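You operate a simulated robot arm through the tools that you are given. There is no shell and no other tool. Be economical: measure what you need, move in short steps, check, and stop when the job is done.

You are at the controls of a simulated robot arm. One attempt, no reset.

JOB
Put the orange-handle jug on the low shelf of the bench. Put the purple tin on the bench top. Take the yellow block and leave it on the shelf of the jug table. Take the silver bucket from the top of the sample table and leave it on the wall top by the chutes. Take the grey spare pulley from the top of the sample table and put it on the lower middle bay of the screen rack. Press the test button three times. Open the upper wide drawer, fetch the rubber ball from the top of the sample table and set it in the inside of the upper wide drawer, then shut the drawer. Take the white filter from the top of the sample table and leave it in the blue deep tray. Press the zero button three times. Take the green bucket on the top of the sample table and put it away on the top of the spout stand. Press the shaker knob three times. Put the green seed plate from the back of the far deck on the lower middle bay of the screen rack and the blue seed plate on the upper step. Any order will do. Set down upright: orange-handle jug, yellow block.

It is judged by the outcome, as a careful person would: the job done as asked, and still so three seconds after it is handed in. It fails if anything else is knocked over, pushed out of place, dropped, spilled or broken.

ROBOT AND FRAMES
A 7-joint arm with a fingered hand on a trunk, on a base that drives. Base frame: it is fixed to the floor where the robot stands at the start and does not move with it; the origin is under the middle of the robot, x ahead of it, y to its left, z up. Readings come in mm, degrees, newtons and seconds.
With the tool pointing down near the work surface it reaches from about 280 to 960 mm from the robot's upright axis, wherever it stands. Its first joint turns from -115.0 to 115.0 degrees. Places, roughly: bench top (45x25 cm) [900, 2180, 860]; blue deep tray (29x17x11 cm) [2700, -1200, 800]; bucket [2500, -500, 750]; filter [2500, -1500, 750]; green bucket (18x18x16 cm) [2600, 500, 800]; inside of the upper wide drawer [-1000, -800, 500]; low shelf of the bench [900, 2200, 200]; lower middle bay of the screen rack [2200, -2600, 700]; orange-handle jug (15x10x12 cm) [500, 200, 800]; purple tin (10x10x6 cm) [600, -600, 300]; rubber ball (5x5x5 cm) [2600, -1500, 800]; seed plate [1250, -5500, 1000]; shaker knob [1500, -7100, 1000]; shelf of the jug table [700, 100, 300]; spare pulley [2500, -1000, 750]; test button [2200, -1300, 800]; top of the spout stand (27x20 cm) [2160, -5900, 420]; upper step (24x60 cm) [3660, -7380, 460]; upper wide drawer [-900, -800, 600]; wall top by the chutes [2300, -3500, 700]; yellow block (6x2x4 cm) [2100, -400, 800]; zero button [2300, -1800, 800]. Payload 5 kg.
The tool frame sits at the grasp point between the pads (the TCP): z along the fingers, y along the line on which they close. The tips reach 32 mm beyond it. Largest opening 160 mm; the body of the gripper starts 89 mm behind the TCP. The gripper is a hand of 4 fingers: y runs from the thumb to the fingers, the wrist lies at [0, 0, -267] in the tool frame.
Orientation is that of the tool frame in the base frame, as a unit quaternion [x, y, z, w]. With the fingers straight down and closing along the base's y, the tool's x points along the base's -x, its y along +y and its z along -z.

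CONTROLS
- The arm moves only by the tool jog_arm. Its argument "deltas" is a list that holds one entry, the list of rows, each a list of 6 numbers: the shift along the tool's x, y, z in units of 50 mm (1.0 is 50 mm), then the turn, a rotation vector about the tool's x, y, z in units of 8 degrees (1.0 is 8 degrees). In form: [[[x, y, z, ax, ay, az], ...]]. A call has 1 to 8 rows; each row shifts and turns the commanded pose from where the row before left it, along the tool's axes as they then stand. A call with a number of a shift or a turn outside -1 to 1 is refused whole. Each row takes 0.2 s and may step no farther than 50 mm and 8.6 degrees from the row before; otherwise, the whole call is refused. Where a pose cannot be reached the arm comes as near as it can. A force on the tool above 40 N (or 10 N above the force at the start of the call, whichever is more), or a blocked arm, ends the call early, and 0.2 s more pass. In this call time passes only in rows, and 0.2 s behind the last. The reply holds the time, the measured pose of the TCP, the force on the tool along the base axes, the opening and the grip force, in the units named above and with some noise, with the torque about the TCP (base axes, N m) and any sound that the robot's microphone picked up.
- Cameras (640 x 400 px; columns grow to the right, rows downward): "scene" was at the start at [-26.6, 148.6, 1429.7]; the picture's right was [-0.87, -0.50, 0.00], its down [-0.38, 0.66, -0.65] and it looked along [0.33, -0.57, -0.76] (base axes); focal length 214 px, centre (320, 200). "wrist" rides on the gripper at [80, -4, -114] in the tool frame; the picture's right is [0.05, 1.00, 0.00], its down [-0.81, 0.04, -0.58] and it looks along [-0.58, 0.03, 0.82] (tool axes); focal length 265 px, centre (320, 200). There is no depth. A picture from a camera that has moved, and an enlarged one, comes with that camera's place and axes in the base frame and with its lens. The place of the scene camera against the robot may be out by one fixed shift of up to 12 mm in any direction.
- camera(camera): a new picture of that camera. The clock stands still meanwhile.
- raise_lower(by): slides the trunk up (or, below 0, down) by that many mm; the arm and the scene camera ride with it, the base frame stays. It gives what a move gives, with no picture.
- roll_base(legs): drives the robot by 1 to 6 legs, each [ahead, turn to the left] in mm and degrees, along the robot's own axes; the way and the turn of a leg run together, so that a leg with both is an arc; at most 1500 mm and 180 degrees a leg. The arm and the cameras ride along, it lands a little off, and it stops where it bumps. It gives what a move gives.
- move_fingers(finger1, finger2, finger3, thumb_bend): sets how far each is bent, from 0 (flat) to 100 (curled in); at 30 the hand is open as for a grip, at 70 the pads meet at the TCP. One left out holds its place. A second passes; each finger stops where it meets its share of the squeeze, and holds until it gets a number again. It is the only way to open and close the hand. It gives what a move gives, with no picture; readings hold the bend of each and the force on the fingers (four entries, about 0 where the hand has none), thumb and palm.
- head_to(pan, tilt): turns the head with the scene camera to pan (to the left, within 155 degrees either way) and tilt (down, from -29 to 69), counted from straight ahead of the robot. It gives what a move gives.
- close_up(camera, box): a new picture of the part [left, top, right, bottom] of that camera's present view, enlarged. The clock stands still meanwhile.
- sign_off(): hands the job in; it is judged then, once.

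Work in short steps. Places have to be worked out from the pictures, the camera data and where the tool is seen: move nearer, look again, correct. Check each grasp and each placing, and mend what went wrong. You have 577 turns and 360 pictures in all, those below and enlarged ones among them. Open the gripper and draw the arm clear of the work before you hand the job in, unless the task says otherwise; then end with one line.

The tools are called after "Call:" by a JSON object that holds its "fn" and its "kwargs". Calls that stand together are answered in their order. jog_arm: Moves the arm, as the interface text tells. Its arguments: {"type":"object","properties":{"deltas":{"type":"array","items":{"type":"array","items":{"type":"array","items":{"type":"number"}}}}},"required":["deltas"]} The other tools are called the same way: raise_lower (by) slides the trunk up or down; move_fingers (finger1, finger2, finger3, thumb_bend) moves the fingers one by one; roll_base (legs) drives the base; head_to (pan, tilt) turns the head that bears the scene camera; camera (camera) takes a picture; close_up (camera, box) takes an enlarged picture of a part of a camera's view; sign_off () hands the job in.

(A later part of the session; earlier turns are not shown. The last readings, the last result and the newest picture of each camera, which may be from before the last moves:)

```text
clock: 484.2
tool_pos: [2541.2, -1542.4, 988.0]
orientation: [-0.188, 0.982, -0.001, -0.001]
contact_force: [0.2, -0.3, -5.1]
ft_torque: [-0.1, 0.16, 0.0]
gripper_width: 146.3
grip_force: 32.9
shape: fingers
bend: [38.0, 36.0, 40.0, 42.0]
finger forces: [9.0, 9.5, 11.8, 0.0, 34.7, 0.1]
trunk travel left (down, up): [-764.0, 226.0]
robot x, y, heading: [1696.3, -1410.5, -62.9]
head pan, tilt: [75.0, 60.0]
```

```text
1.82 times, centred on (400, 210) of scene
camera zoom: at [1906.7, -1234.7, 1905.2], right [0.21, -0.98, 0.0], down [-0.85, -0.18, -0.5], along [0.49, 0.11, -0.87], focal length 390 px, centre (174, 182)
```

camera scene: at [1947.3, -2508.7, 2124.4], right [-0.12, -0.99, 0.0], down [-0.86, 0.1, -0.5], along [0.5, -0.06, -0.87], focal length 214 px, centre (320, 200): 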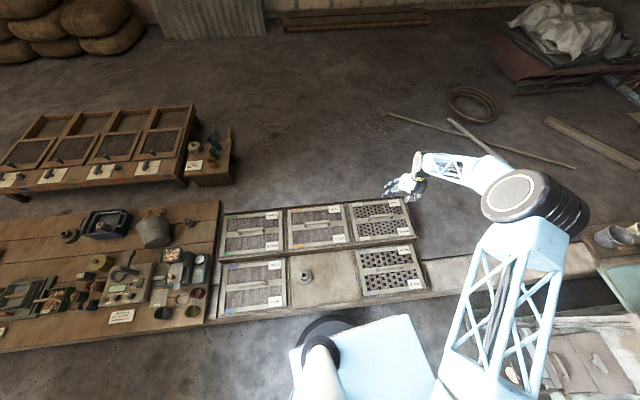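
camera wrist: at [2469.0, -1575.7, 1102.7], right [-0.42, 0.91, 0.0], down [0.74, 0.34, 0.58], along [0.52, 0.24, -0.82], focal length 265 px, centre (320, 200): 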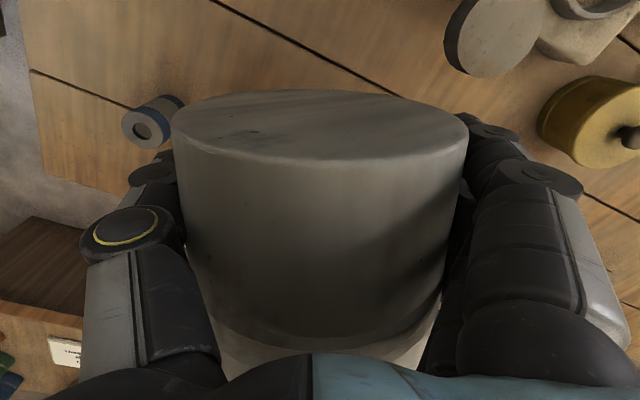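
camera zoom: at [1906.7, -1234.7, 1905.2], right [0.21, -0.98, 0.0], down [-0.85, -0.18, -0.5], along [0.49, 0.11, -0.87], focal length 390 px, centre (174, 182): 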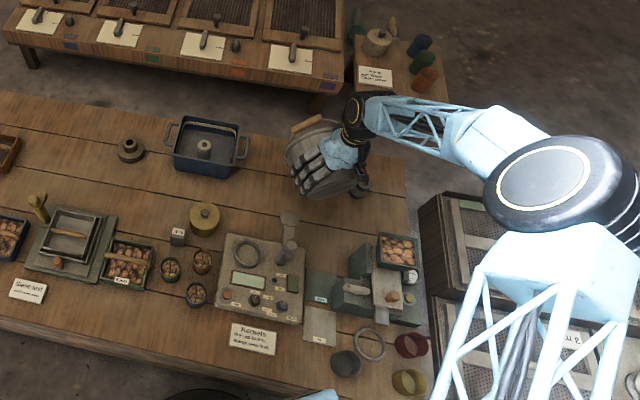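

Held well. Raise and drive to y≈−3050, keeping farther from the wall.

Call:
{"fn": "raise_lower", "kwargs": {"by": 215}}

Call:
{"fn": "roll_base", "kwargs": {"legs": [[0, -29.5], [1000, 0], [640, 0]]}}

Call:
{"fn": "camera", "kwargs": {"camera": "wrist"}}

Call:
{"fn": "head_to", "kwargs": {"pan": 30, "tilt": 50}}

Call:
{"fn": "camera", "kwargs": {"camera": "scene"}}

```text
clock: 486.5
tool_pos: [2541.8, -1543.6, 1203.2]
orientation: [-0.188, 0.982, -0.001, -0.001]
contact_force: [-0.3, 0.3, -3.5]
ft_torque: [-0.07, 0.18, -0.02]
gripper_width: 145.9
grip_force: 32.4
shape: fingers
bend: [38.0, 36.0, 40.0, 42.0]
finger forces: [9.1, 9.5, 11.6, 0.0, 34.6, 0.0]
trunk travel left (down, up): [-979.0, 11.0]
robot x, y, heading: [1691.6, -1412.6, -62.9]
head pan, tilt: [75.0, 60.0]
```

```text
clock: 496.4
tool_pos: [2322.9, -3604.1, 1203.0]
orientation: [0.071, 0.998, -0.002, -0.001]
contact_force: [-0.9, 0.5, -3.3]
ft_torque: [0.07, 0.19, 0.0]
gripper_width: 145.8
grip_force: 32.2
shape: fingers
bend: [38.0, 36.0, 40.0, 42.0]
finger forces: [8.9, 9.6, 11.5, 0.1, 34.2, 0.0]
trunk travel left (down, up): [-979.0, 11.0]
robot x, y, heading: [1655.1, -3063.6, -92.6]
head pan, tilt: [75.0, 60.0]
```

```text
174 pictures are left
camera wrist: at [2243.8, -3595.8, 1317.7], right [0.09, 1.0, 0.0], down [0.81, -0.07, 0.58], along [0.57, -0.05, -0.82], focal length 265 px, centre (320, 200)
```

wrist: 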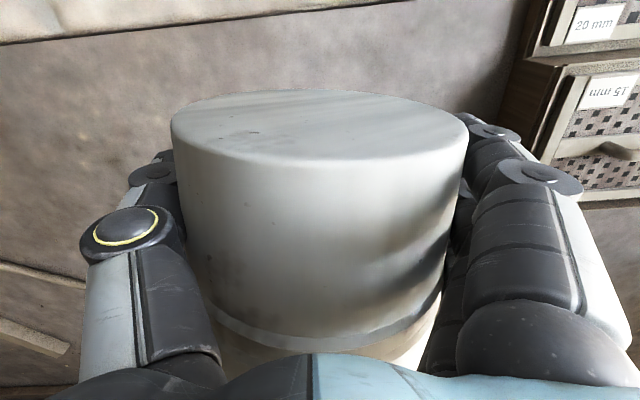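

```text
clock: 497.5
tool_pos: [2323.1, -3603.9, 1202.9]
orientation: [0.07, 0.998, 0.0, -0.002]
contact_force: [-0.4, 0.8, -3.1]
ft_torque: [0.04, 0.21, -0.03]
gripper_width: 145.9
grip_force: 32.3
shape: fingers
bend: [38.0, 36.0, 40.0, 42.0]
finger forces: [8.9, 9.7, 11.5, 0.0, 34.0, 0.0]
trunk travel left (down, up): [-979.0, 11.0]
robot x, y, heading: [1652.3, -3064.1, -92.4]
head pan, tilt: [30.0, 50.0]
```

```text
173 pictures are left
camera scene: at [1891.1, -3069.0, 2132.8], right [-0.89, -0.46, 0.0], down [-0.35, 0.68, -0.64], along [0.3, -0.57, -0.77], focal length 214 px, centre (320, 200)
```

scene: 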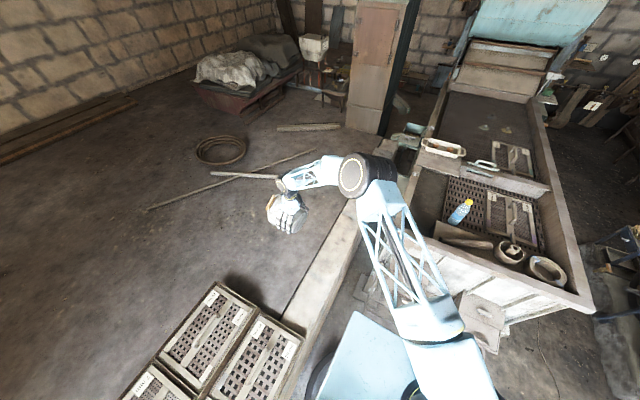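

Call:
{"fn": "close_up", "kwargs": {"camera": "scene", "box": [220, 130, 420, 330]}}

```text
2.00 times, centred on (320, 230) of scene
camera zoom: at [1891.1, -3069.0, 2132.8], right [-0.89, -0.46, 0.0], down [-0.35, 0.68, -0.64], along [0.3, -0.57, -0.77], focal length 429 px, centre (320, 140)
```

zoom: 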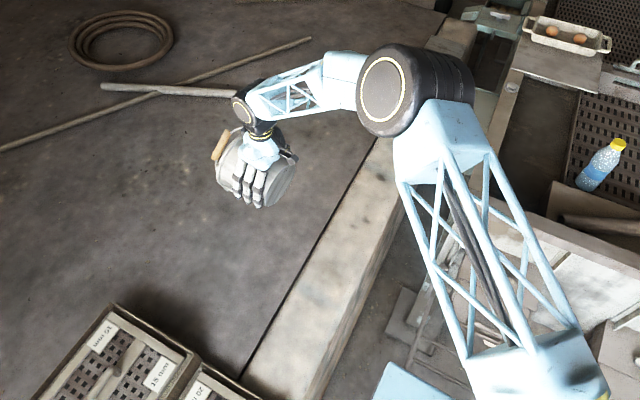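

The strip of wall top is x≈2015–2213. I'll aim for (2145,−3500). First pitch the hand forward 90° to bring the bucket upright, while high up.

Call:
{"fn": "jog_arm", "kwargs": {"deltas": [[[0, 0, 0, 0, -0.95, 0], [0, 0, 0, 0, -0.95, 0], [0, 0, 0, 0, -0.95, 0], [0, 0, 0, 0, -0.95, 0], [0, 0, 0, 0, -0.95, 0], [0, 0, 0, 0, -0.95, 0]]]}}

Call:
{"fn": "camera", "kwargs": {"camera": "wrist"}}

```text
clock: 498.9
tool_pos: [2324.0, -3603.2, 1203.7]
orientation: [0.065, 0.92, -0.028, 0.386]
contact_force: [-0.5, -0.5, -2.7]
ft_torque: [0.06, 0.17, 0.04]
gripper_width: 145.6
grip_force: 31.1
shape: fingers
bend: [38.0, 36.0, 40.0, 42.0]
finger forces: [8.7, 9.5, 11.3, 0.0, 32.8, 0.1]
trunk travel left (down, up): [-979.0, 11.0]
robot x, y, heading: [1654.9, -3064.3, -92.4]
head pan, tilt: [30.0, 50.0]
```

```text
171 pictures are left
camera wrist: at [2187.2, -3587.3, 1226.1], right [0.11, 0.99, -0.04], down [0.16, 0.02, 0.99], along [0.98, -0.11, -0.16], focal length 265 px, centre (320, 200)
```

wrist: 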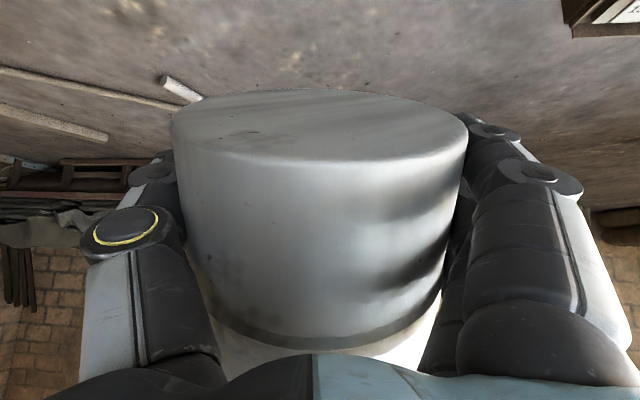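

Call:
{"fn": "jog_arm", "kwargs": {"deltas": [[[0, 0, 0, 0, -0.88, 0], [0, 0, 0, 0, -0.88, 0], [0, 0, 0, 0, -0.88, 0], [0, 0, 0, 0, -0.88, 0], [0, 0, 0, 0, -0.88, 0]]]}}

Call:
{"fn": "camera", "kwargs": {"camera": "scene"}}

```text
clock: 500.1
tool_pos: [2324.1, -3604.1, 1203.9]
orientation: [0.052, 0.759, -0.046, 0.647]
contact_force: [-0.7, -0.7, -3.5]
ft_torque: [0.03, 0.08, 0.06]
gripper_width: 145.6
grip_force: 30.9
shape: fingers
bend: [38.0, 36.0, 40.0, 42.0]
finger forces: [8.8, 9.4, 11.6, 0.0, 32.9, 0.0]
trunk travel left (down, up): [-979.0, 11.0]
robot x, y, heading: [1656.5, -3063.9, -92.4]
head pan, tilt: [30.0, 50.0]
```

```text
170 pictures are left
camera scene: at [1891.0, -3069.9, 2132.9], right [-0.89, -0.46, 0.0], down [-0.35, 0.68, -0.64], along [0.3, -0.57, -0.77], focal length 214 px, centre (320, 200)
```

scene: 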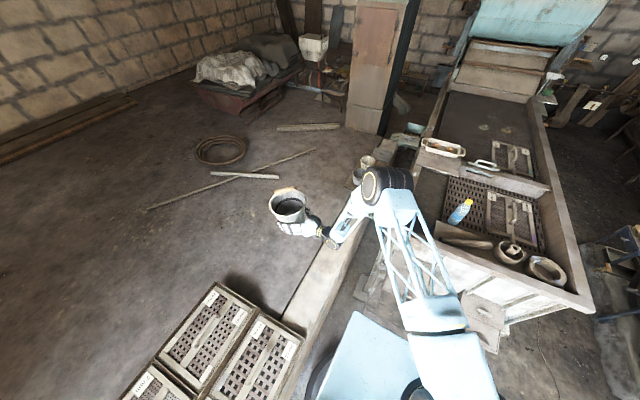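

Bucket is upright now. Move back to x≈2145, y≈−3500, then lower.

Call:
{"fn": "jog_arm", "kwargs": {"deltas": [[[0.12, 0.31, -0.756, 0, 0, 0], [0.12, 0.31, -0.756, 0, 0, 0], [0.12, 0.31, -0.756, 0, 0, 0], [0.12, 0.31, -0.756, 0, 0, 0], [0.12, 0.31, -0.756, 0, 0, 0]]]}}

Call:
{"fn": "raise_lower", "kwargs": {"by": -300}}

Call:
{"fn": "camera", "kwargs": {"camera": "wrist"}}

Call:
{"fn": "camera", "kwargs": {"camera": "scene"}}

```text
clock: 501.3
tool_pos: [2139.2, -3500.2, 1205.0]
orientation: [0.054, 0.759, -0.048, 0.647]
contact_force: [0.0, -0.6, -3.5]
ft_torque: [0.01, 0.14, -0.01]
gripper_width: 145.5
grip_force: 31.0
shape: fingers
bend: [38.0, 36.0, 40.0, 42.0]
finger forces: [8.7, 9.4, 11.5, 0.0, 32.6, 0.0]
trunk travel left (down, up): [-979.0, 11.0]
robot x, y, heading: [1655.5, -3064.1, -92.5]
head pan, tilt: [30.0, 50.0]
```

```text
clock: 504.3
tool_pos: [2141.1, -3499.7, 904.3]
orientation: [0.054, 0.76, -0.046, 0.645]
contact_force: [0.3, 0.3, -4.3]
ft_torque: [0.02, 0.11, 0.01]
gripper_width: 145.8
grip_force: 31.0
shape: fingers
bend: [38.0, 36.0, 40.0, 42.0]
finger forces: [8.7, 9.3, 11.4, 0.0, 32.4, 0.0]
trunk travel left (down, up): [-679.0, 311.0]
robot x, y, heading: [1653.4, -3067.2, -92.3]
head pan, tilt: [30.0, 50.0]
```

```text
169 pictures are left
camera wrist: at [2017.3, -3485.6, 844.3], right [0.13, 0.99, -0.05], down [-0.43, 0.1, 0.9], along [0.89, -0.1, 0.44], focal length 265 px, centre (320, 200)
```

wrist: 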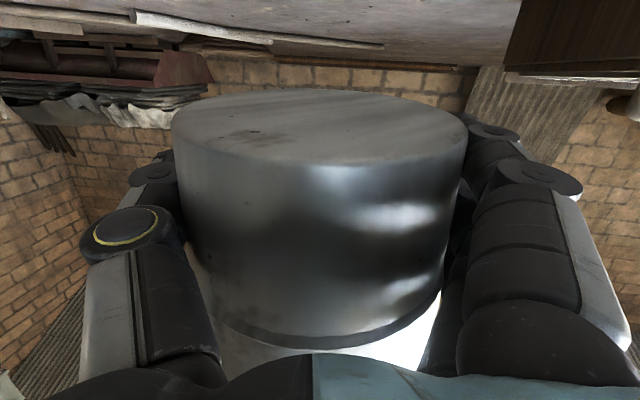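

```text
168 pictures are left
camera scene: at [1890.3, -3068.9, 1832.9], right [-0.89, -0.46, 0.0], down [-0.35, 0.68, -0.64], along [0.3, -0.57, -0.77], focal length 214 px, centre (320, 200)
```

scene: 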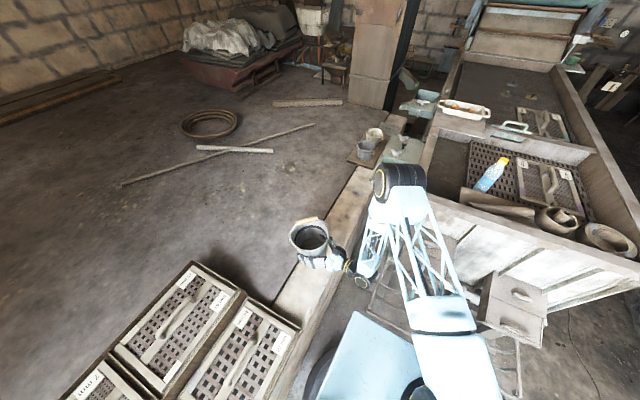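

The wrist camera hangs below the hand, so shift 42 mm towards the aisle to keep it in front of the wall edge, then lower.

Call:
{"fn": "jog_arm", "kwargs": {"deltas": [[[0.13, -0.12, -0.82, 0, 0, 0]]]}}

Call:
{"fn": "raise_lower", "kwargs": {"by": -90}}

Call:
{"fn": "camera", "kwargs": {"camera": "wrist"}}

Call:
{"fn": "close_up", "kwargs": {"camera": "scene", "box": [240, 160, 440, 320]}}

```text
clock: 504.7
tool_pos: [2099.2, -3502.8, 906.1]
orientation: [0.054, 0.759, -0.046, 0.647]
contact_force: [-0.7, 0.3, -3.0]
ft_torque: [0.01, 0.1, 0.0]
gripper_width: 145.7
grip_force: 30.8
shape: fingers
bend: [38.0, 36.0, 40.0, 42.0]
finger forces: [8.8, 9.4, 11.2, 0.0, 32.3, 0.0]
trunk travel left (down, up): [-679.0, 311.0]
robot x, y, heading: [1655.6, -3069.7, -92.6]
head pan, tilt: [30.0, 50.0]
```

```text
clock: 506.0
tool_pos: [2101.2, -3503.1, 817.2]
orientation: [0.054, 0.76, -0.046, 0.645]
contact_force: [-0.3, -0.5, -4.3]
ft_torque: [0.0, 0.08, 0.01]
gripper_width: 145.6
grip_force: 31.2
shape: fingers
bend: [38.0, 36.0, 40.0, 42.0]
finger forces: [8.8, 9.4, 11.3, 0.1, 32.3, 0.0]
trunk travel left (down, up): [-589.0, 401.0]
robot x, y, heading: [1650.3, -3063.8, -92.5]
head pan, tilt: [30.0, 50.0]
```

```text
167 pictures are left
camera wrist: at [1976.5, -3488.5, 755.5], right [0.13, 0.99, -0.05], down [-0.43, 0.1, 0.9], along [0.89, -0.1, 0.44], focal length 265 px, centre (320, 200)
```

wrist: 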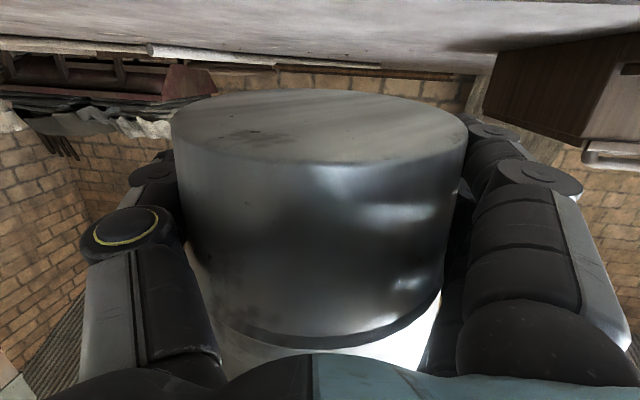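

```text
2.50 times, centred on (340, 240) of scene
camera zoom: at [1890.2, -3068.8, 1743.0], right [-0.89, -0.46, 0.0], down [-0.35, 0.68, -0.64], along [0.3, -0.57, -0.77], focal length 536 px, centre (270, 100)
```

zoom: 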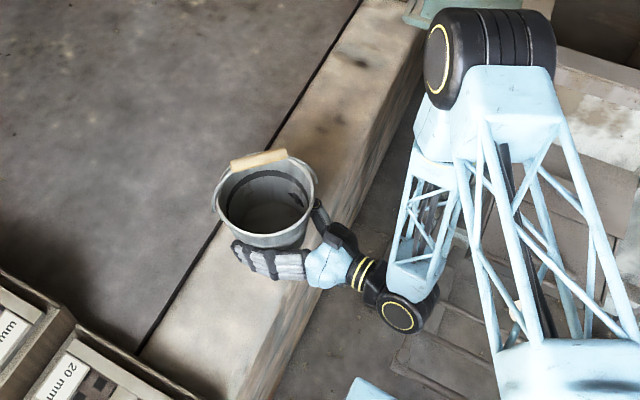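

Call:
{"fn": "raise_lower", "kwargs": {"by": -25}}

Call:
{"fn": "raise_lower", "kwargs": {"by": -12}}

Call:
{"fn": "raise_lower", "kwargs": {"by": -8}}

Call:
{"fn": "raise_lower", "kwargs": {"by": -8}}

```text
clock: 506.7
tool_pos: [2100.4, -3503.2, 791.9]
orientation: [0.053, 0.76, -0.046, 0.646]
contact_force: [0.0, 0.3, -4.6]
ft_torque: [0.04, 0.12, 0.01]
gripper_width: 145.6
grip_force: 30.8
shape: fingers
bend: [38.0, 36.0, 40.0, 42.0]
finger forces: [8.9, 9.3, 11.4, 0.1, 32.3, 0.1]
trunk travel left (down, up): [-564.0, 426.0]
robot x, y, heading: [1654.9, -3062.1, -92.4]
head pan, tilt: [30.0, 50.0]
```

```text
clock: 507.3
tool_pos: [2101.7, -3502.8, 779.1]
orientation: [0.053, 0.76, -0.046, 0.646]
contact_force: [0.2, -0.2, -3.9]
ft_torque: [0.04, 0.07, 0.01]
gripper_width: 145.5
grip_force: 30.8
shape: fingers
bend: [38.0, 36.0, 40.0, 42.0]
finger forces: [8.8, 9.3, 11.3, 0.0, 32.3, 0.1]
trunk travel left (down, up): [-552.0, 438.0]
robot x, y, heading: [1654.8, -3064.1, -92.5]
head pan, tilt: [30.0, 50.0]
```

```text
clock: 507.9
tool_pos: [2101.8, -3503.2, 770.8]
orientation: [0.053, 0.76, -0.046, 0.646]
contact_force: [0.2, -0.3, -3.6]
ft_torque: [0.01, 0.09, 0.03]
gripper_width: 145.9
grip_force: 30.0
shape: fingers
bend: [38.0, 36.0, 40.0, 42.0]
finger forces: [8.8, 9.4, 11.3, 0.1, 32.3, 0.0]
trunk travel left (down, up): [-544.0, 446.0]
robot x, y, heading: [1654.5, -3066.2, -92.4]
head pan, tilt: [30.0, 50.0]
```

```text
clock: 508.4
tool_pos: [2101.0, -3503.7, 763.1]
orientation: [0.053, 0.76, -0.046, 0.646]
contact_force: [0.4, -0.2, -3.3]
ft_torque: [0.01, 0.05, -0.02]
gripper_width: 145.7
grip_force: 31.1
shape: fingers
bend: [38.0, 36.0, 40.0, 42.0]
finger forces: [8.9, 9.4, 11.3, 0.0, 32.3, 0.0]
trunk travel left (down, up): [-536.0, 454.0]
robot x, y, heading: [1653.7, -3061.8, -92.8]
head pan, tilt: [30.0, 50.0]
```

Call:
{"fn": "raise_lower", "kwargs": {"by": -8}}

Call:
{"fn": "raise_lower", "kwargs": {"by": -8}}

Call:
{"fn": "close_up", "kwargs": {"camera": "scene", "box": [240, 160, 440, 320]}}

```text
clock: 509.0
tool_pos: [2099.9, -3502.6, 754.9]
orientation: [0.054, 0.76, -0.047, 0.646]
contact_force: [0.6, 0.1, -2.7]
ft_torque: [0.05, 0.09, -0.03]
gripper_width: 145.9
grip_force: 31.8
shape: fingers
bend: [38.0, 36.0, 40.0, 42.0]
finger forces: [8.8, 9.4, 11.4, 0.1, 32.3, 0.1]
trunk travel left (down, up): [-528.0, 462.0]
robot x, y, heading: [1655.6, -3066.9, -92.6]
head pan, tilt: [30.0, 50.0]
```

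```text
clock: 509.6
tool_pos: [2099.9, -3503.3, 747.9]
orientation: [0.053, 0.76, -0.046, 0.647]
contact_force: [-3.7, 0.9, 9.7]
ft_torque: [0.24, -0.74, 0.11]
gripper_width: 145.5
grip_force: 30.8
shape: fingers
bend: [38.0, 36.0, 40.0, 42.0]
finger forces: [8.1, 8.8, 12.6, 0.0, 31.9, 0.1]
trunk travel left (down, up): [-520.0, 470.0]
robot x, y, heading: [1653.9, -3065.7, -92.4]
head pan, tilt: [30.0, 50.0]
```

```text
2.50 times, centred on (340, 240) of scene
camera zoom: at [1889.4, -3068.3, 1674.2], right [-0.89, -0.46, 0.0], down [-0.35, 0.68, -0.64], along [0.3, -0.57, -0.77], focal length 536 px, centre (270, 100)
```

zoom: 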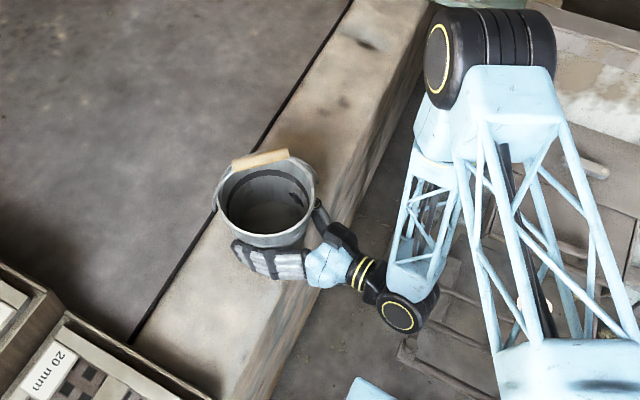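

Contact with the wall top. Release gently.

Call:
{"fn": "move_fingers", "kwargs": {"finger1": 34, "finger2": 33, "finger3": 36, "thumb_bend": 37}}

Call:
{"fn": "move_fingers", "kwargs": {"finger1": 27, "finger2": 27, "finger3": 25, "thumb_bend": 27}}

Call:
{"fn": "close_up", "kwargs": {"camera": "scene", "box": [240, 160, 440, 320]}}

Call:
{"fn": "camera", "kwargs": {"camera": "wrist"}}

```text
clock: 510.6
tool_pos: [2100.8, -3503.0, 746.6]
orientation: [0.053, 0.76, -0.046, 0.646]
contact_force: [0.9, 0.4, -2.5]
ft_torque: [0.01, -0.04, -0.04]
gripper_width: 154.4
grip_force: 10.4
shape: fingers
bend: [34.0, 33.0, 35.0, 37.0]
finger forces: [0.0, 0.1, 9.3, 0.0, 10.9, 0.0]
trunk travel left (down, up): [-520.0, 470.0]
robot x, y, heading: [1652.5, -3065.2, -92.7]
head pan, tilt: [30.0, 50.0]
```

```text
clock: 511.6
tool_pos: [2099.9, -3502.8, 745.6]
orientation: [0.053, 0.76, -0.046, 0.645]
contact_force: [-0.6, 0.1, -0.5]
ft_torque: [0.02, -0.06, 0.0]
gripper_width: 177.8
grip_force: 1.0
shape: fingers
bend: [27.0, 27.0, 25.0, 27.0]
finger forces: [0.1, 0.1, 0.6, 0.0, 0.9, 0.0]
trunk travel left (down, up): [-520.0, 470.0]
robot x, y, heading: [1651.9, -3067.1, -92.6]
head pan, tilt: [30.0, 50.0]
```

```text
2.50 times, centred on (340, 240) of scene
camera zoom: at [1890.1, -3068.8, 1673.9], right [-0.89, -0.46, 0.0], down [-0.35, 0.68, -0.64], along [0.3, -0.57, -0.77], focal length 536 px, centre (270, 100)
```

zoom: 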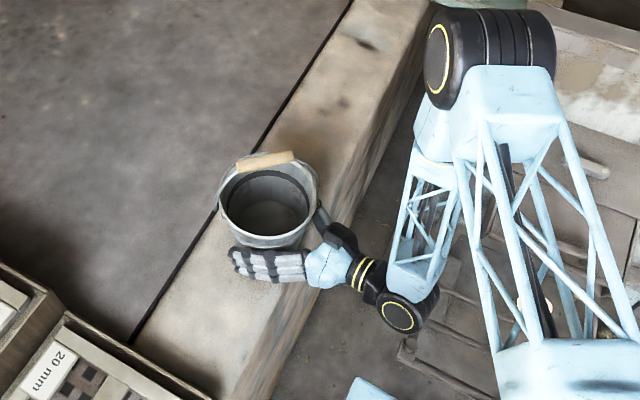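

```text
163 pictures are left
camera wrist: at [1976.4, -3488.5, 686.4], right [0.13, 0.99, -0.05], down [-0.43, 0.1, 0.9], along [0.89, -0.1, 0.44], focal length 265 px, centre (320, 200)
```

wrist: 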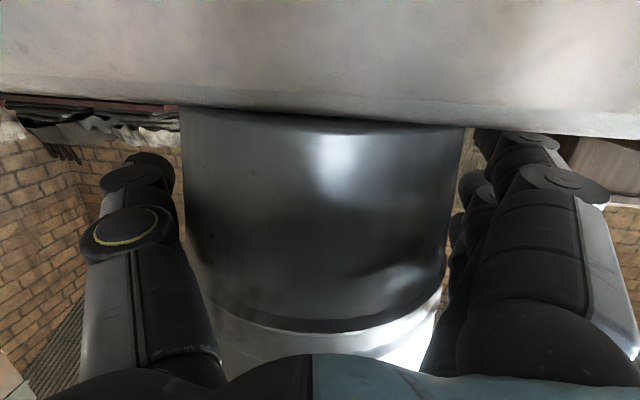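

Bucket stands upright on the wall top. Open wider and withdraw straight back.

Call:
{"fn": "move_fingers", "kwargs": {"finger1": 22, "finger2": 20, "finger3": 15, "thumb_bend": 20}}

Call:
{"fn": "jog_arm", "kwargs": {"deltas": [[[0.02, -0.02, -0.4, 0, 0, 0], [0.05, 0, -0.7, 0, 0, 0], [0.05, 0, -0.9, 0, 0, 0]]]}}

Call:
{"fn": "camera", "kwargs": {"camera": "wrist"}}

```text
clock: 512.6
tool_pos: [2099.5, -3502.3, 746.7]
orientation: [0.053, 0.76, -0.046, 0.646]
contact_force: [0.6, 0.0, 0.0]
ft_torque: [-0.01, 0.03, 0.01]
gripper_width: 191.1
grip_force: 0.1
shape: fingers
bend: [22.0, 20.0, 15.0, 20.0]
finger forces: [0.0, 0.0, 0.0, 0.1, 0.0, 0.1]
trunk travel left (down, up): [-520.0, 470.0]
robot x, y, heading: [1654.1, -3066.2, -92.8]
head pan, tilt: [30.0, 50.0]
```

```text
clock: 513.4
tool_pos: [1999.8, -3491.0, 755.7]
orientation: [0.054, 0.76, -0.046, 0.646]
contact_force: [0.6, -0.2, -0.1]
ft_torque: [0.01, 0.01, -0.01]
gripper_width: 191.7
grip_force: 0.1
shape: fingers
bend: [22.0, 20.0, 15.0, 20.0]
finger forces: [0.1, 0.1, 0.0, 0.0, 0.1, 0.0]
trunk travel left (down, up): [-520.0, 470.0]
robot x, y, heading: [1653.6, -3062.2, -92.5]
head pan, tilt: [30.0, 50.0]
```

```text
162 pictures are left
camera wrist: at [1875.7, -3476.7, 695.4], right [0.13, 0.99, -0.05], down [-0.43, 0.1, 0.9], along [0.89, -0.1, 0.44], focal length 265 px, centre (320, 200)
```

wrist: 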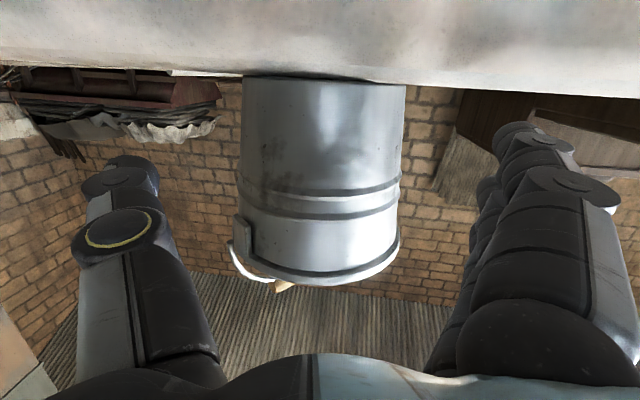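

Bucket placed. Retreat, raise, level the tool and survey ahead.

Call:
{"fn": "jog_arm", "kwargs": {"deltas": [[[0.1, 0, -0.9, 0, 0, 0]]]}}

Call:
{"fn": "raise_lower", "kwargs": {"by": 400}}

Call:
{"fn": "jog_arm", "kwargs": {"deltas": [[[0, 0, 0, 0, 0.98, 0], [0, 0, 0, 0, 0.98, 0], [0, 0, 0, 0, 0.98, 0], [0, 0, 0, 0, 0.98, 0], [0, 0, 0, 0, 0.98, 0], [0, 0, 0, 0, 0.98, 0], [0, 0, 0, 0, 0.98, 0], [0, 0, 0, 0, 0.98, 0]]]}}

Call:
{"fn": "head_to", "kwargs": {"pan": 0, "tilt": 30}}

Call:
{"fn": "camera", "kwargs": {"camera": "scene"}}

```text
clock: 513.8
tool_pos: [1957.8, -3483.6, 757.4]
orientation: [0.052, 0.76, -0.046, 0.646]
contact_force: [-0.1, -0.4, -0.1]
ft_torque: [0.0, -0.01, -0.03]
gripper_width: 191.4
grip_force: 0.1
shape: fingers
bend: [22.0, 20.0, 15.0, 20.0]
finger forces: [0.0, 0.0, 0.0, 0.1, 0.1, 0.0]
trunk travel left (down, up): [-520.0, 470.0]
robot x, y, heading: [1652.8, -3065.6, -92.4]
head pan, tilt: [30.0, 50.0]
```

```text
clock: 517.6
tool_pos: [1956.7, -3483.7, 1156.4]
orientation: [0.055, 0.76, -0.047, 0.646]
contact_force: [0.0, 0.1, 0.1]
ft_torque: [-0.03, 0.03, 0.0]
gripper_width: 191.6
grip_force: 0.0
shape: fingers
bend: [22.0, 20.0, 15.0, 20.0]
finger forces: [0.0, 0.1, 0.0, 0.0, 0.0, 0.1]
trunk travel left (down, up): [-920.0, 70.0]
robot x, y, heading: [1653.1, -3060.2, -92.5]
head pan, tilt: [30.0, 50.0]
```

```text
clock: 519.4
tool_pos: [1956.1, -3482.9, 1157.3]
orientation: [0.07, 0.985, -0.012, 0.155]
contact_force: [-0.4, 0.7, 0.3]
ft_torque: [0.02, -0.05, 0.02]
gripper_width: 191.5
grip_force: 0.0
shape: fingers
bend: [22.0, 20.0, 15.0, 20.0]
finger forces: [0.0, 0.0, 0.1, 0.0, 0.1, 0.1]
trunk travel left (down, up): [-920.0, 70.0]
robot x, y, heading: [1657.1, -3065.8, -92.6]
head pan, tilt: [30.0, 50.0]
```

```text
clock: 520.3
tool_pos: [1956.6, -3482.6, 1156.6]
orientation: [0.071, 0.985, -0.012, 0.156]
contact_force: [0.0, 0.0, 0.3]
ft_torque: [0.04, -0.01, 0.0]
gripper_width: 191.7
grip_force: 0.1
shape: fingers
bend: [22.0, 20.0, 15.0, 20.0]
finger forces: [0.0, 0.0, 0.1, 0.0, 0.0, 0.0]
trunk travel left (down, up): [-920.0, 70.0]
robot x, y, heading: [1650.6, -3063.1, -92.4]
head pan, tilt: [0.0, 30.0]
```

```text
161 pictures are left
camera scene: at [1850.7, -3091.0, 2103.4], right [-1.0, 0.04, 0.0], down [0.02, 0.5, -0.87], along [-0.04, -0.86, -0.5], focal length 214 px, centre (320, 200)
```

scene: 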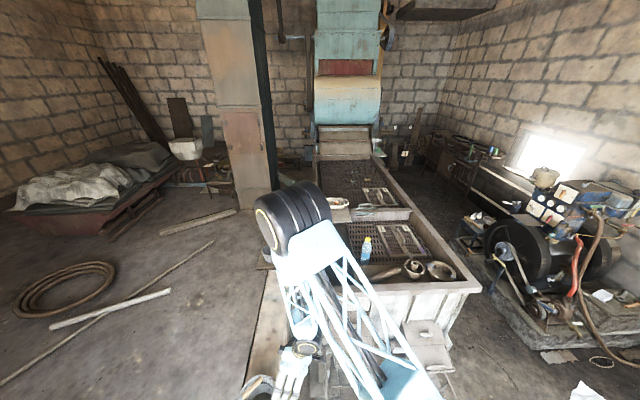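

Call:
{"fn": "head_to", "kwargs": {"pan": -50, "tilt": 40}}

Call:
{"fn": "camera", "kwargs": {"camera": "scene"}}

Call:
{"fn": "head_to", "kwargs": {"pan": -100, "tilt": 40}}

Call:
{"fn": "camera", "kwargs": {"camera": "scene"}}

```text
clock: 521.5
tool_pos: [1956.4, -3483.2, 1158.1]
orientation: [0.07, 0.985, -0.012, 0.157]
contact_force: [0.5, 0.3, 0.0]
ft_torque: [-0.02, -0.04, 0.02]
gripper_width: 191.6
grip_force: 0.0
shape: fingers
bend: [22.0, 20.0, 15.0, 20.0]
finger forces: [0.1, 0.0, 0.1, 0.0, 0.0, 0.1]
trunk travel left (down, up): [-920.0, 70.0]
robot x, y, heading: [1652.2, -3063.4, -92.3]
head pan, tilt: [-50.0, 40.0]
```

```text
160 pictures are left
camera scene: at [1787.3, -3052.3, 2088.1], right [-0.61, 0.79, 0.0], down [0.51, 0.39, -0.77], along [-0.61, -0.47, -0.64], focal length 214 px, centre (320, 200)
```

scene: 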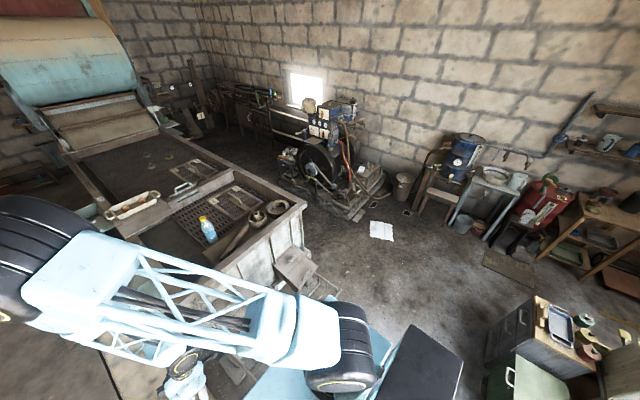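

```text
clock: 522.7
tool_pos: [1956.4, -3483.4, 1156.2]
orientation: [0.069, 0.985, -0.012, 0.157]
contact_force: [0.0, -0.1, 0.5]
ft_torque: [0.01, -0.04, 0.02]
gripper_width: 191.4
grip_force: 0.1
shape: fingers
bend: [22.0, 20.0, 15.0, 20.0]
finger forces: [0.0, 0.1, 0.0, 0.1, 0.1, 0.0]
trunk travel left (down, up): [-920.0, 70.0]
robot x, y, heading: [1658.5, -3062.6, -92.8]
head pan, tilt: [-100.0, 40.0]
```

```text
159 pictures are left
camera scene: at [1771.7, -2982.1, 2088.1], right [0.22, 0.98, 0.0], down [0.63, -0.14, -0.77], along [-0.75, 0.17, -0.64], focal length 214 px, centre (320, 200)
```

scene: 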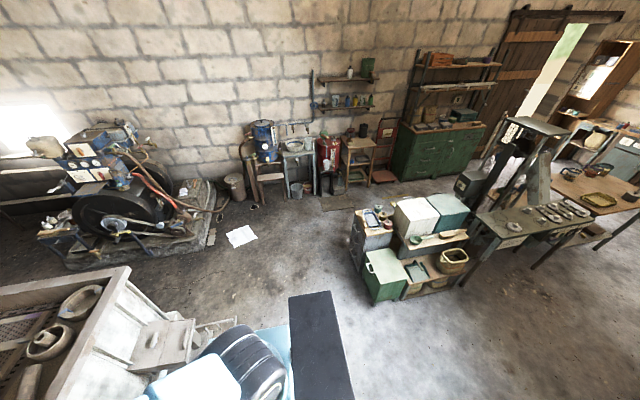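

The map is clear: a right-hand aisle (x≈370) runs along the machine. Drive there and look at the far deck.

Call:
{"fn": "roll_base", "kwargs": {"legs": [[0, -87.5], [1270, 0], [0, 90], [1300, 0]]}}

Call:
{"fn": "head_to", "kwargs": {"pan": 30, "tilt": 30}}

Call:
{"fn": "camera", "kwargs": {"camera": "scene"}}

```text
clock: 543.3
tool_pos: [696.4, -4693.4, 1156.8]
orientation: [0.032, 0.987, -0.005, 0.157]
contact_force: [-0.3, 0.1, 1.1]
ft_torque: [0.03, -0.03, -0.02]
gripper_width: 191.6
grip_force: 0.0
shape: fingers
bend: [22.0, 20.0, 15.0, 20.0]
finger forces: [0.0, 0.0, 0.0, 0.1, 0.0, 0.0]
trunk travel left (down, up): [-920.0, 70.0]
robot x, y, heading: [362.7, -4294.2, -88.4]
head pan, tilt: [-100.0, 40.0]
```

```text
clock: 545.4
tool_pos: [697.6, -4694.0, 1156.7]
orientation: [0.033, 0.987, -0.006, 0.156]
contact_force: [0.0, 0.2, 0.7]
ft_torque: [0.04, 0.02, 0.02]
gripper_width: 191.1
grip_force: 0.0
shape: fingers
bend: [22.0, 20.0, 15.0, 20.0]
finger forces: [0.0, 0.0, 0.0, 0.0, 0.1, 0.1]
trunk travel left (down, up): [-920.0, 70.0]
robot x, y, heading: [365.0, -4298.3, -88.3]
head pan, tilt: [30.0, 30.0]
```

```text
158 pictures are left
camera scene: at [607.7, -4295.6, 2103.4], right [-0.85, -0.53, 0.0], down [-0.26, 0.43, -0.87], along [0.46, -0.74, -0.5], focal length 214 px, centre (320, 200)
```

scene: 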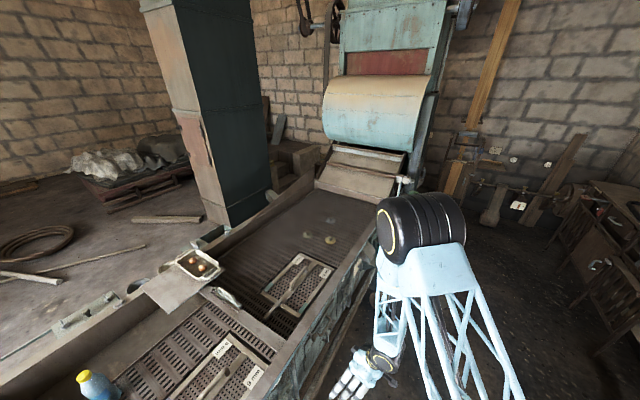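

Call:
{"fn": "close_up", "kwargs": {"camera": "scene", "box": [240, 140, 440, 300]}}

Call:
{"fn": "close_up", "kwargs": {"camera": "scene", "box": [300, 160, 380, 220]}}

```text
2.50 times, centred on (340, 220) of scene
camera zoom: at [607.7, -4295.6, 2103.4], right [-0.85, -0.53, 0.0], down [-0.26, 0.43, -0.87], along [0.46, -0.74, -0.5], focal length 536 px, centre (270, 150)
```

zoom: 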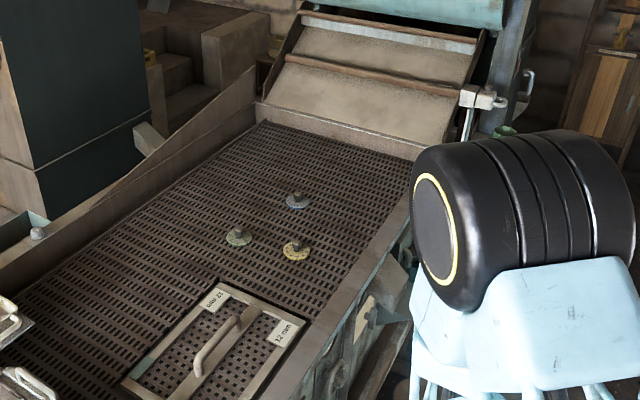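

```text
6.67 times, centred on (340, 190) of scene
camera zoom: at [607.7, -4295.6, 2103.4], right [-0.85, -0.53, 0.0], down [-0.26, 0.43, -0.87], along [0.46, -0.74, -0.5], focal length 1430 px, centre (187, 267)
```

zoom: 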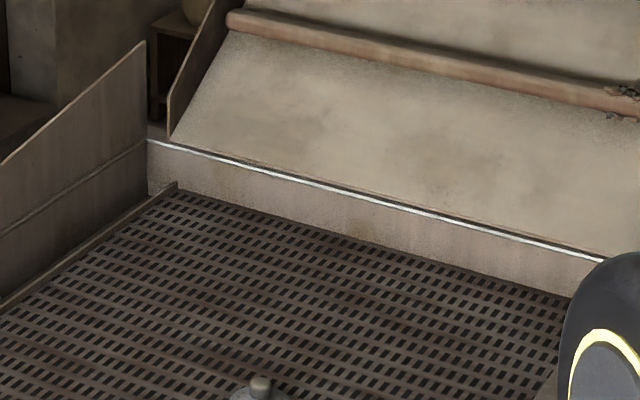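

Three seed plates (green, yellow, blue) with knobs on the far deck. Drive further to see the far end.

Call:
{"fn": "roll_base", "kwargs": {"legs": [[0, -1.7], [1500, 0]]}}

Call:
{"fn": "head_to", "kwargs": {"pan": 20, "tilt": 25}}

Call:
{"fn": "camera", "kwargs": {"camera": "scene"}}

Call:
{"fn": "head_to", "kwargs": {"pan": 80, "tilt": 40}}

Call:
{"fn": "camera", "kwargs": {"camera": "scene"}}

```text
clock: 553.0
tool_pos: [714.4, -6149.6, 1156.3]
orientation: [0.036, 0.987, -0.007, 0.156]
contact_force: [-0.2, 0.6, 0.3]
ft_torque: [0.01, 0.0, 0.01]
gripper_width: 191.2
grip_force: 0.1
shape: fingers
bend: [22.0, 20.0, 15.0, 20.0]
finger forces: [0.0, 0.1, 0.0, 0.1, 0.0, 0.0]
trunk travel left (down, up): [-920.0, 70.0]
robot x, y, heading: [381.6, -5747.2, -88.6]
head pan, tilt: [30.0, 30.0]
```

```text
clock: 553.7
tool_pos: [713.6, -6150.4, 1156.0]
orientation: [0.036, 0.987, -0.007, 0.156]
contact_force: [-0.5, 0.3, -0.1]
ft_torque: [0.01, -0.02, 0.0]
gripper_width: 191.2
grip_force: 0.1
shape: fingers
bend: [22.0, 20.0, 15.0, 20.0]
finger forces: [0.0, 0.0, 0.0, 0.1, 0.0, 0.0]
trunk travel left (down, up): [-920.0, 70.0]
robot x, y, heading: [383.3, -5755.3, -88.5]
head pan, tilt: [20.0, 25.0]
```

```text
155 pictures are left
camera scene: at [614.0, -5759.6, 2111.4], right [-0.93, -0.37, 0.0], down [-0.15, 0.39, -0.91], along [0.33, -0.84, -0.42], focal length 214 px, centre (320, 200)
```

scene: 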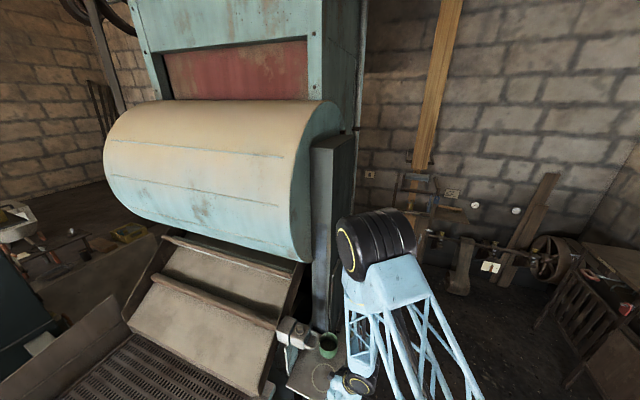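

```text
clock: 555.0
tool_pos: [712.6, -6150.3, 1157.0]
orientation: [0.036, 0.987, -0.007, 0.156]
contact_force: [0.7, 0.5, 0.0]
ft_torque: [0.02, 0.0, 0.01]
gripper_width: 191.4
grip_force: 0.0
shape: fingers
bend: [22.0, 20.0, 15.0, 20.0]
finger forces: [0.0, 0.0, 0.1, 0.0, 0.1, 0.0]
trunk travel left (down, up): [-920.0, 70.0]
robot x, y, heading: [382.7, -5754.0, -88.3]
head pan, tilt: [80.0, 40.0]
```

```text
154 pictures are left
camera scene: at [664.2, -5686.7, 2088.1], right [-0.15, -0.99, 0.0], down [-0.64, 0.1, -0.77], along [0.76, -0.11, -0.64], focal length 214 px, centre (320, 200)
```

scene: 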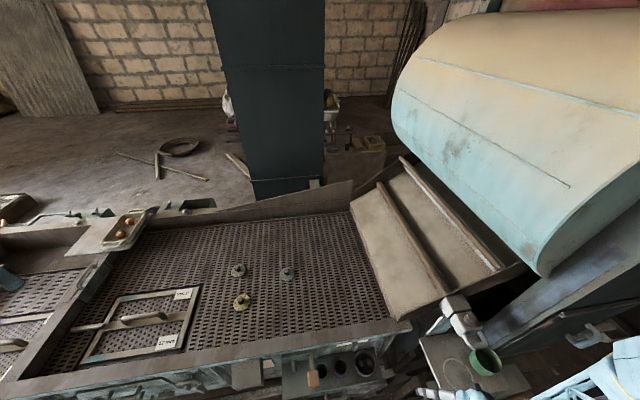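

Call:
{"fn": "head_to", "kwargs": {"pan": 0, "tilt": 35}}

Call:
{"fn": "camera", "kwargs": {"camera": "scene"}}

Call:
{"fn": "camera", "kwargs": {"camera": "wrist"}}

```text
clock: 556.5
tool_pos: [714.1, -6149.7, 1157.2]
orientation: [0.035, 0.987, -0.007, 0.156]
contact_force: [0.4, -0.5, 0.0]
ft_torque: [0.03, -0.02, -0.05]
gripper_width: 191.6
grip_force: 0.2
shape: fingers
bend: [22.0, 20.0, 15.0, 20.0]
finger forces: [0.0, 0.0, 0.0, 0.0, 0.0, 0.1]
trunk travel left (down, up): [-920.0, 70.0]
robot x, y, heading: [384.6, -5753.4, -88.2]
head pan, tilt: [0.0, 35.0]
```

```text
153 pictures are left
camera scene: at [582.4, -5762.0, 2095.7], right [-1.0, -0.03, 0.0], down [-0.01, 0.57, -0.82], along [0.02, -0.82, -0.57], focal length 214 px, centre (320, 200)
```

scene: 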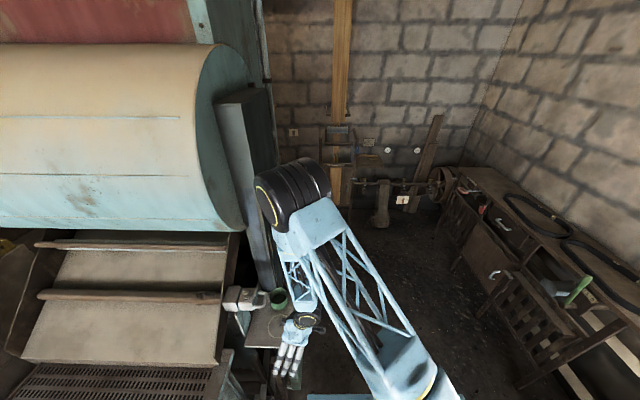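

```text
152 pictures are left
camera wrist: at [603.0, -6144.4, 1240.9], right [0.02, 1.0, -0.02], down [0.6, 0.0, 0.8], along [0.8, -0.03, -0.6], focal length 265 px, centre (320, 200)
```

wrist: 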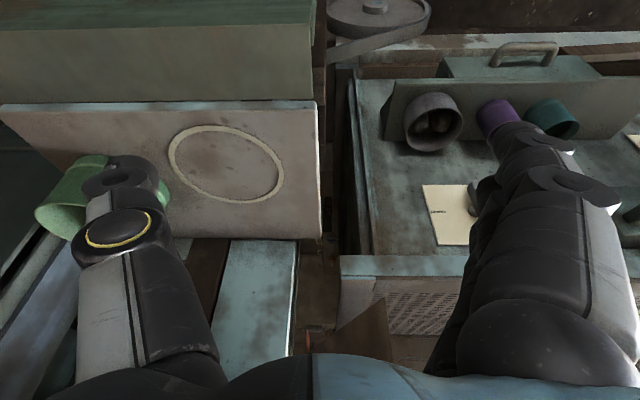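

Drive further to look behind the elevator.

Call:
{"fn": "roll_base", "kwargs": {"legs": [[0, -1.8], [950, 0]]}}

Call:
{"fn": "head_to", "kwargs": {"pan": 60, "tilt": 25}}

Call:
{"fn": "camera", "kwargs": {"camera": "scene"}}

Call:
{"fn": "head_to", "kwargs": {"pan": 15, "tilt": 35}}

Call:
{"fn": "camera", "kwargs": {"camera": "scene"}}

```text
clock: 561.9
tool_pos: [666.6, -7122.1, 1157.2]
orientation: [0.067, 0.985, -0.012, 0.156]
contact_force: [-0.7, 0.8, -0.3]
ft_torque: [-0.02, 0.01, 0.02]
gripper_width: 191.4
grip_force: 0.1
shape: fingers
bend: [22.0, 20.0, 15.0, 20.0]
finger forces: [0.0, 0.1, 0.1, 0.0, 0.0, 0.0]
trunk travel left (down, up): [-920.0, 70.0]
robot x, y, heading: [362.5, -6705.3, -92.3]
head pan, tilt: [0.0, 35.0]
```

```text
clock: 563.2
tool_pos: [665.9, -7123.2, 1157.8]
orientation: [0.067, 0.985, -0.011, 0.156]
contact_force: [-0.8, -0.6, 0.4]
ft_torque: [0.01, 0.0, -0.01]
gripper_width: 191.4
grip_force: 0.0
shape: fingers
bend: [22.0, 20.0, 15.0, 20.0]
finger forces: [0.0, 0.0, 0.0, 0.0, 0.1, 0.0]
trunk travel left (down, up): [-920.0, 70.0]
robot x, y, heading: [361.2, -6703.3, -92.1]
head pan, tilt: [60.0, 25.0]
```

```text
151 pictures are left
camera scene: at [639.9, -6689.3, 2111.4], right [-0.53, -0.85, 0.0], down [-0.36, 0.23, -0.91], along [0.77, -0.48, -0.42], focal length 214 px, centre (320, 200)
```

scene: 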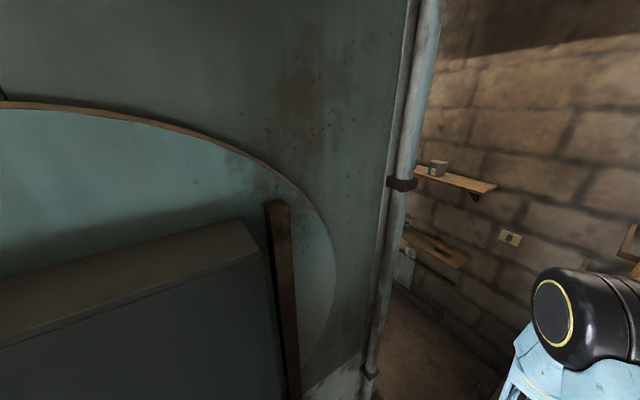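

```text
clock: 564.3
tool_pos: [665.8, -7123.6, 1156.2]
orientation: [0.068, 0.985, -0.011, 0.156]
contact_force: [-0.4, 0.1, -0.3]
ft_torque: [0.03, 0.02, 0.02]
gripper_width: 191.6
grip_force: 0.1
shape: fingers
bend: [22.0, 20.0, 15.0, 20.0]
finger forces: [0.0, 0.1, 0.0, 0.0, 0.0, 0.0]
trunk travel left (down, up): [-920.0, 70.0]
robot x, y, heading: [362.0, -6705.4, -92.4]
head pan, tilt: [15.0, 35.0]
```

```text
150 pictures are left
camera scene: at [581.5, -6725.9, 2095.7], right [-0.98, -0.22, 0.0], down [-0.13, 0.56, -0.82], along [0.18, -0.8, -0.57], focal length 214 px, centre (320, 200)
```

scene: 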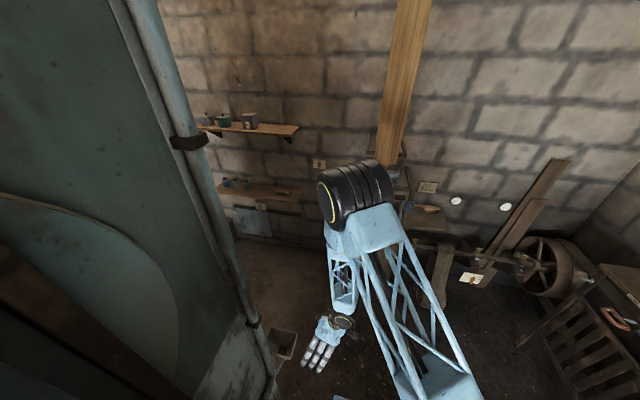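

There is a passage behind the elevator (y≈−7900). Drive around into it.

Call:
{"fn": "roll_base", "kwargs": {"legs": [[0, 2.3], [1140, 0], [0, 90], [500, 0]]}}

Call:
{"fn": "head_to", "kwargs": {"pan": 15, "tilt": 35}}

Call:
{"fn": "camera", "kwargs": {"camera": "scene"}}

```text
clock: 569.3
tool_pos: [701.6, -8050.0, 1156.6]
orientation: [0.033, 0.987, -0.002, 0.157]
contact_force: [-0.7, 2.8, -0.2]
ft_torque: [-0.28, -0.01, -0.12]
gripper_width: 191.4
grip_force: 0.9
shape: fingers
bend: [22.0, 20.0, 15.0, 20.0]
finger forces: [0.0, 0.1, 0.1, 0.1, 0.1, 1.9]
trunk travel left (down, up): [-920.0, 70.0]
robot x, y, heading: [367.3, -7662.9, -88.9]
head pan, tilt: [15.0, 35.0]
stopped in leg 2: the force on the tool passed its limit at 99 N (the readings are from after the stop); the commanded pose is now the measured one
```

```text
clock: 569.9
tool_pos: [700.4, -8050.7, 1156.9]
orientation: [0.033, 0.987, 0.0, 0.157]
contact_force: [1.3, 4.5, -0.2]
ft_torque: [-0.54, 0.19, -0.11]
gripper_width: 191.2
grip_force: 2.4
shape: fingers
bend: [22.0, 20.0, 15.0, 20.0]
finger forces: [0.1, 0.0, 0.0, 0.1, 0.0, 4.5]
trunk travel left (down, up): [-920.0, 70.0]
robot x, y, heading: [369.9, -7663.9, -88.8]
head pan, tilt: [15.0, 35.0]
```

```text
149 pictures are left
camera scene: at [592.2, -7668.1, 2095.6], right [-0.96, -0.28, 0.0], down [-0.16, 0.55, -0.82], along [0.23, -0.79, -0.57], focal length 214 px, centre (320, 200)
```

scene: 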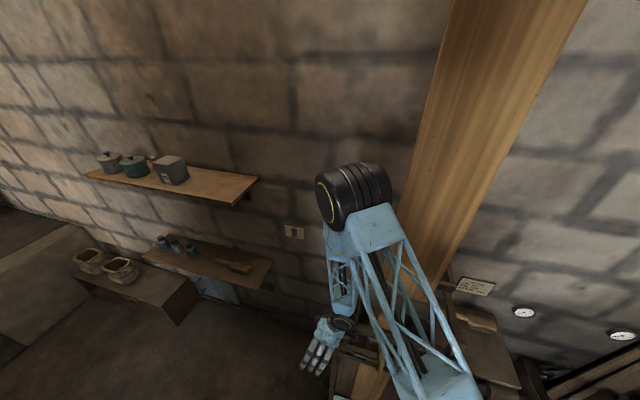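

The hand touched something by the wall. Back off and look.

Call:
{"fn": "roll_base", "kwargs": {"legs": [[-200, 0]]}}

Call:
{"fn": "camera", "kwargs": {"camera": "wrist"}}

Call:
{"fn": "camera", "kwargs": {"camera": "scene"}}

```text
clock: 571.5
tool_pos: [695.3, -7847.3, 1157.3]
orientation: [0.036, 0.987, -0.001, 0.156]
contact_force: [-0.3, 0.4, 0.1]
ft_torque: [-0.03, 0.02, -0.03]
gripper_width: 191.4
grip_force: 0.0
shape: fingers
bend: [22.0, 20.0, 15.0, 20.0]
finger forces: [0.1, 0.0, 0.0, 0.0, 0.0, 0.0]
trunk travel left (down, up): [-920.0, 70.0]
robot x, y, heading: [365.1, -7458.4, -89.1]
head pan, tilt: [15.0, 35.0]
```

```text
148 pictures are left
camera wrist: at [583.5, -7842.1, 1240.8], right [0.02, 1.0, -0.01], down [0.6, -0.01, 0.8], along [0.8, -0.02, -0.6], focal length 265 px, centre (320, 200)
```

wrist: 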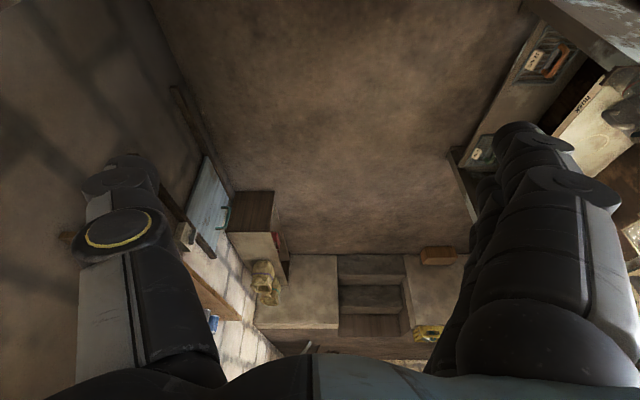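

```text
147 pictures are left
camera scene: at [588.4, -7462.7, 2095.7], right [-0.96, -0.27, 0.0], down [-0.16, 0.55, -0.82], along [0.22, -0.79, -0.57], focal length 214 px, centre (320, 200)
```

scene: 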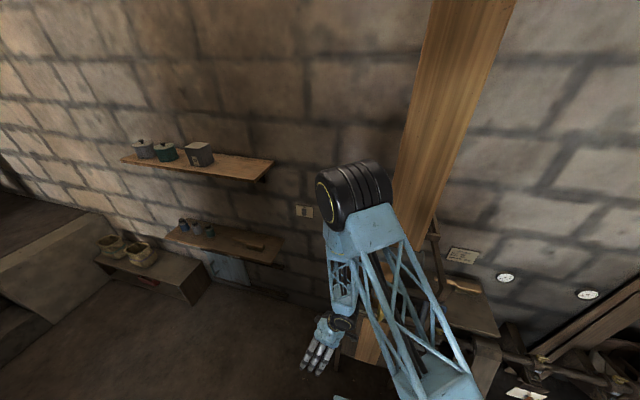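

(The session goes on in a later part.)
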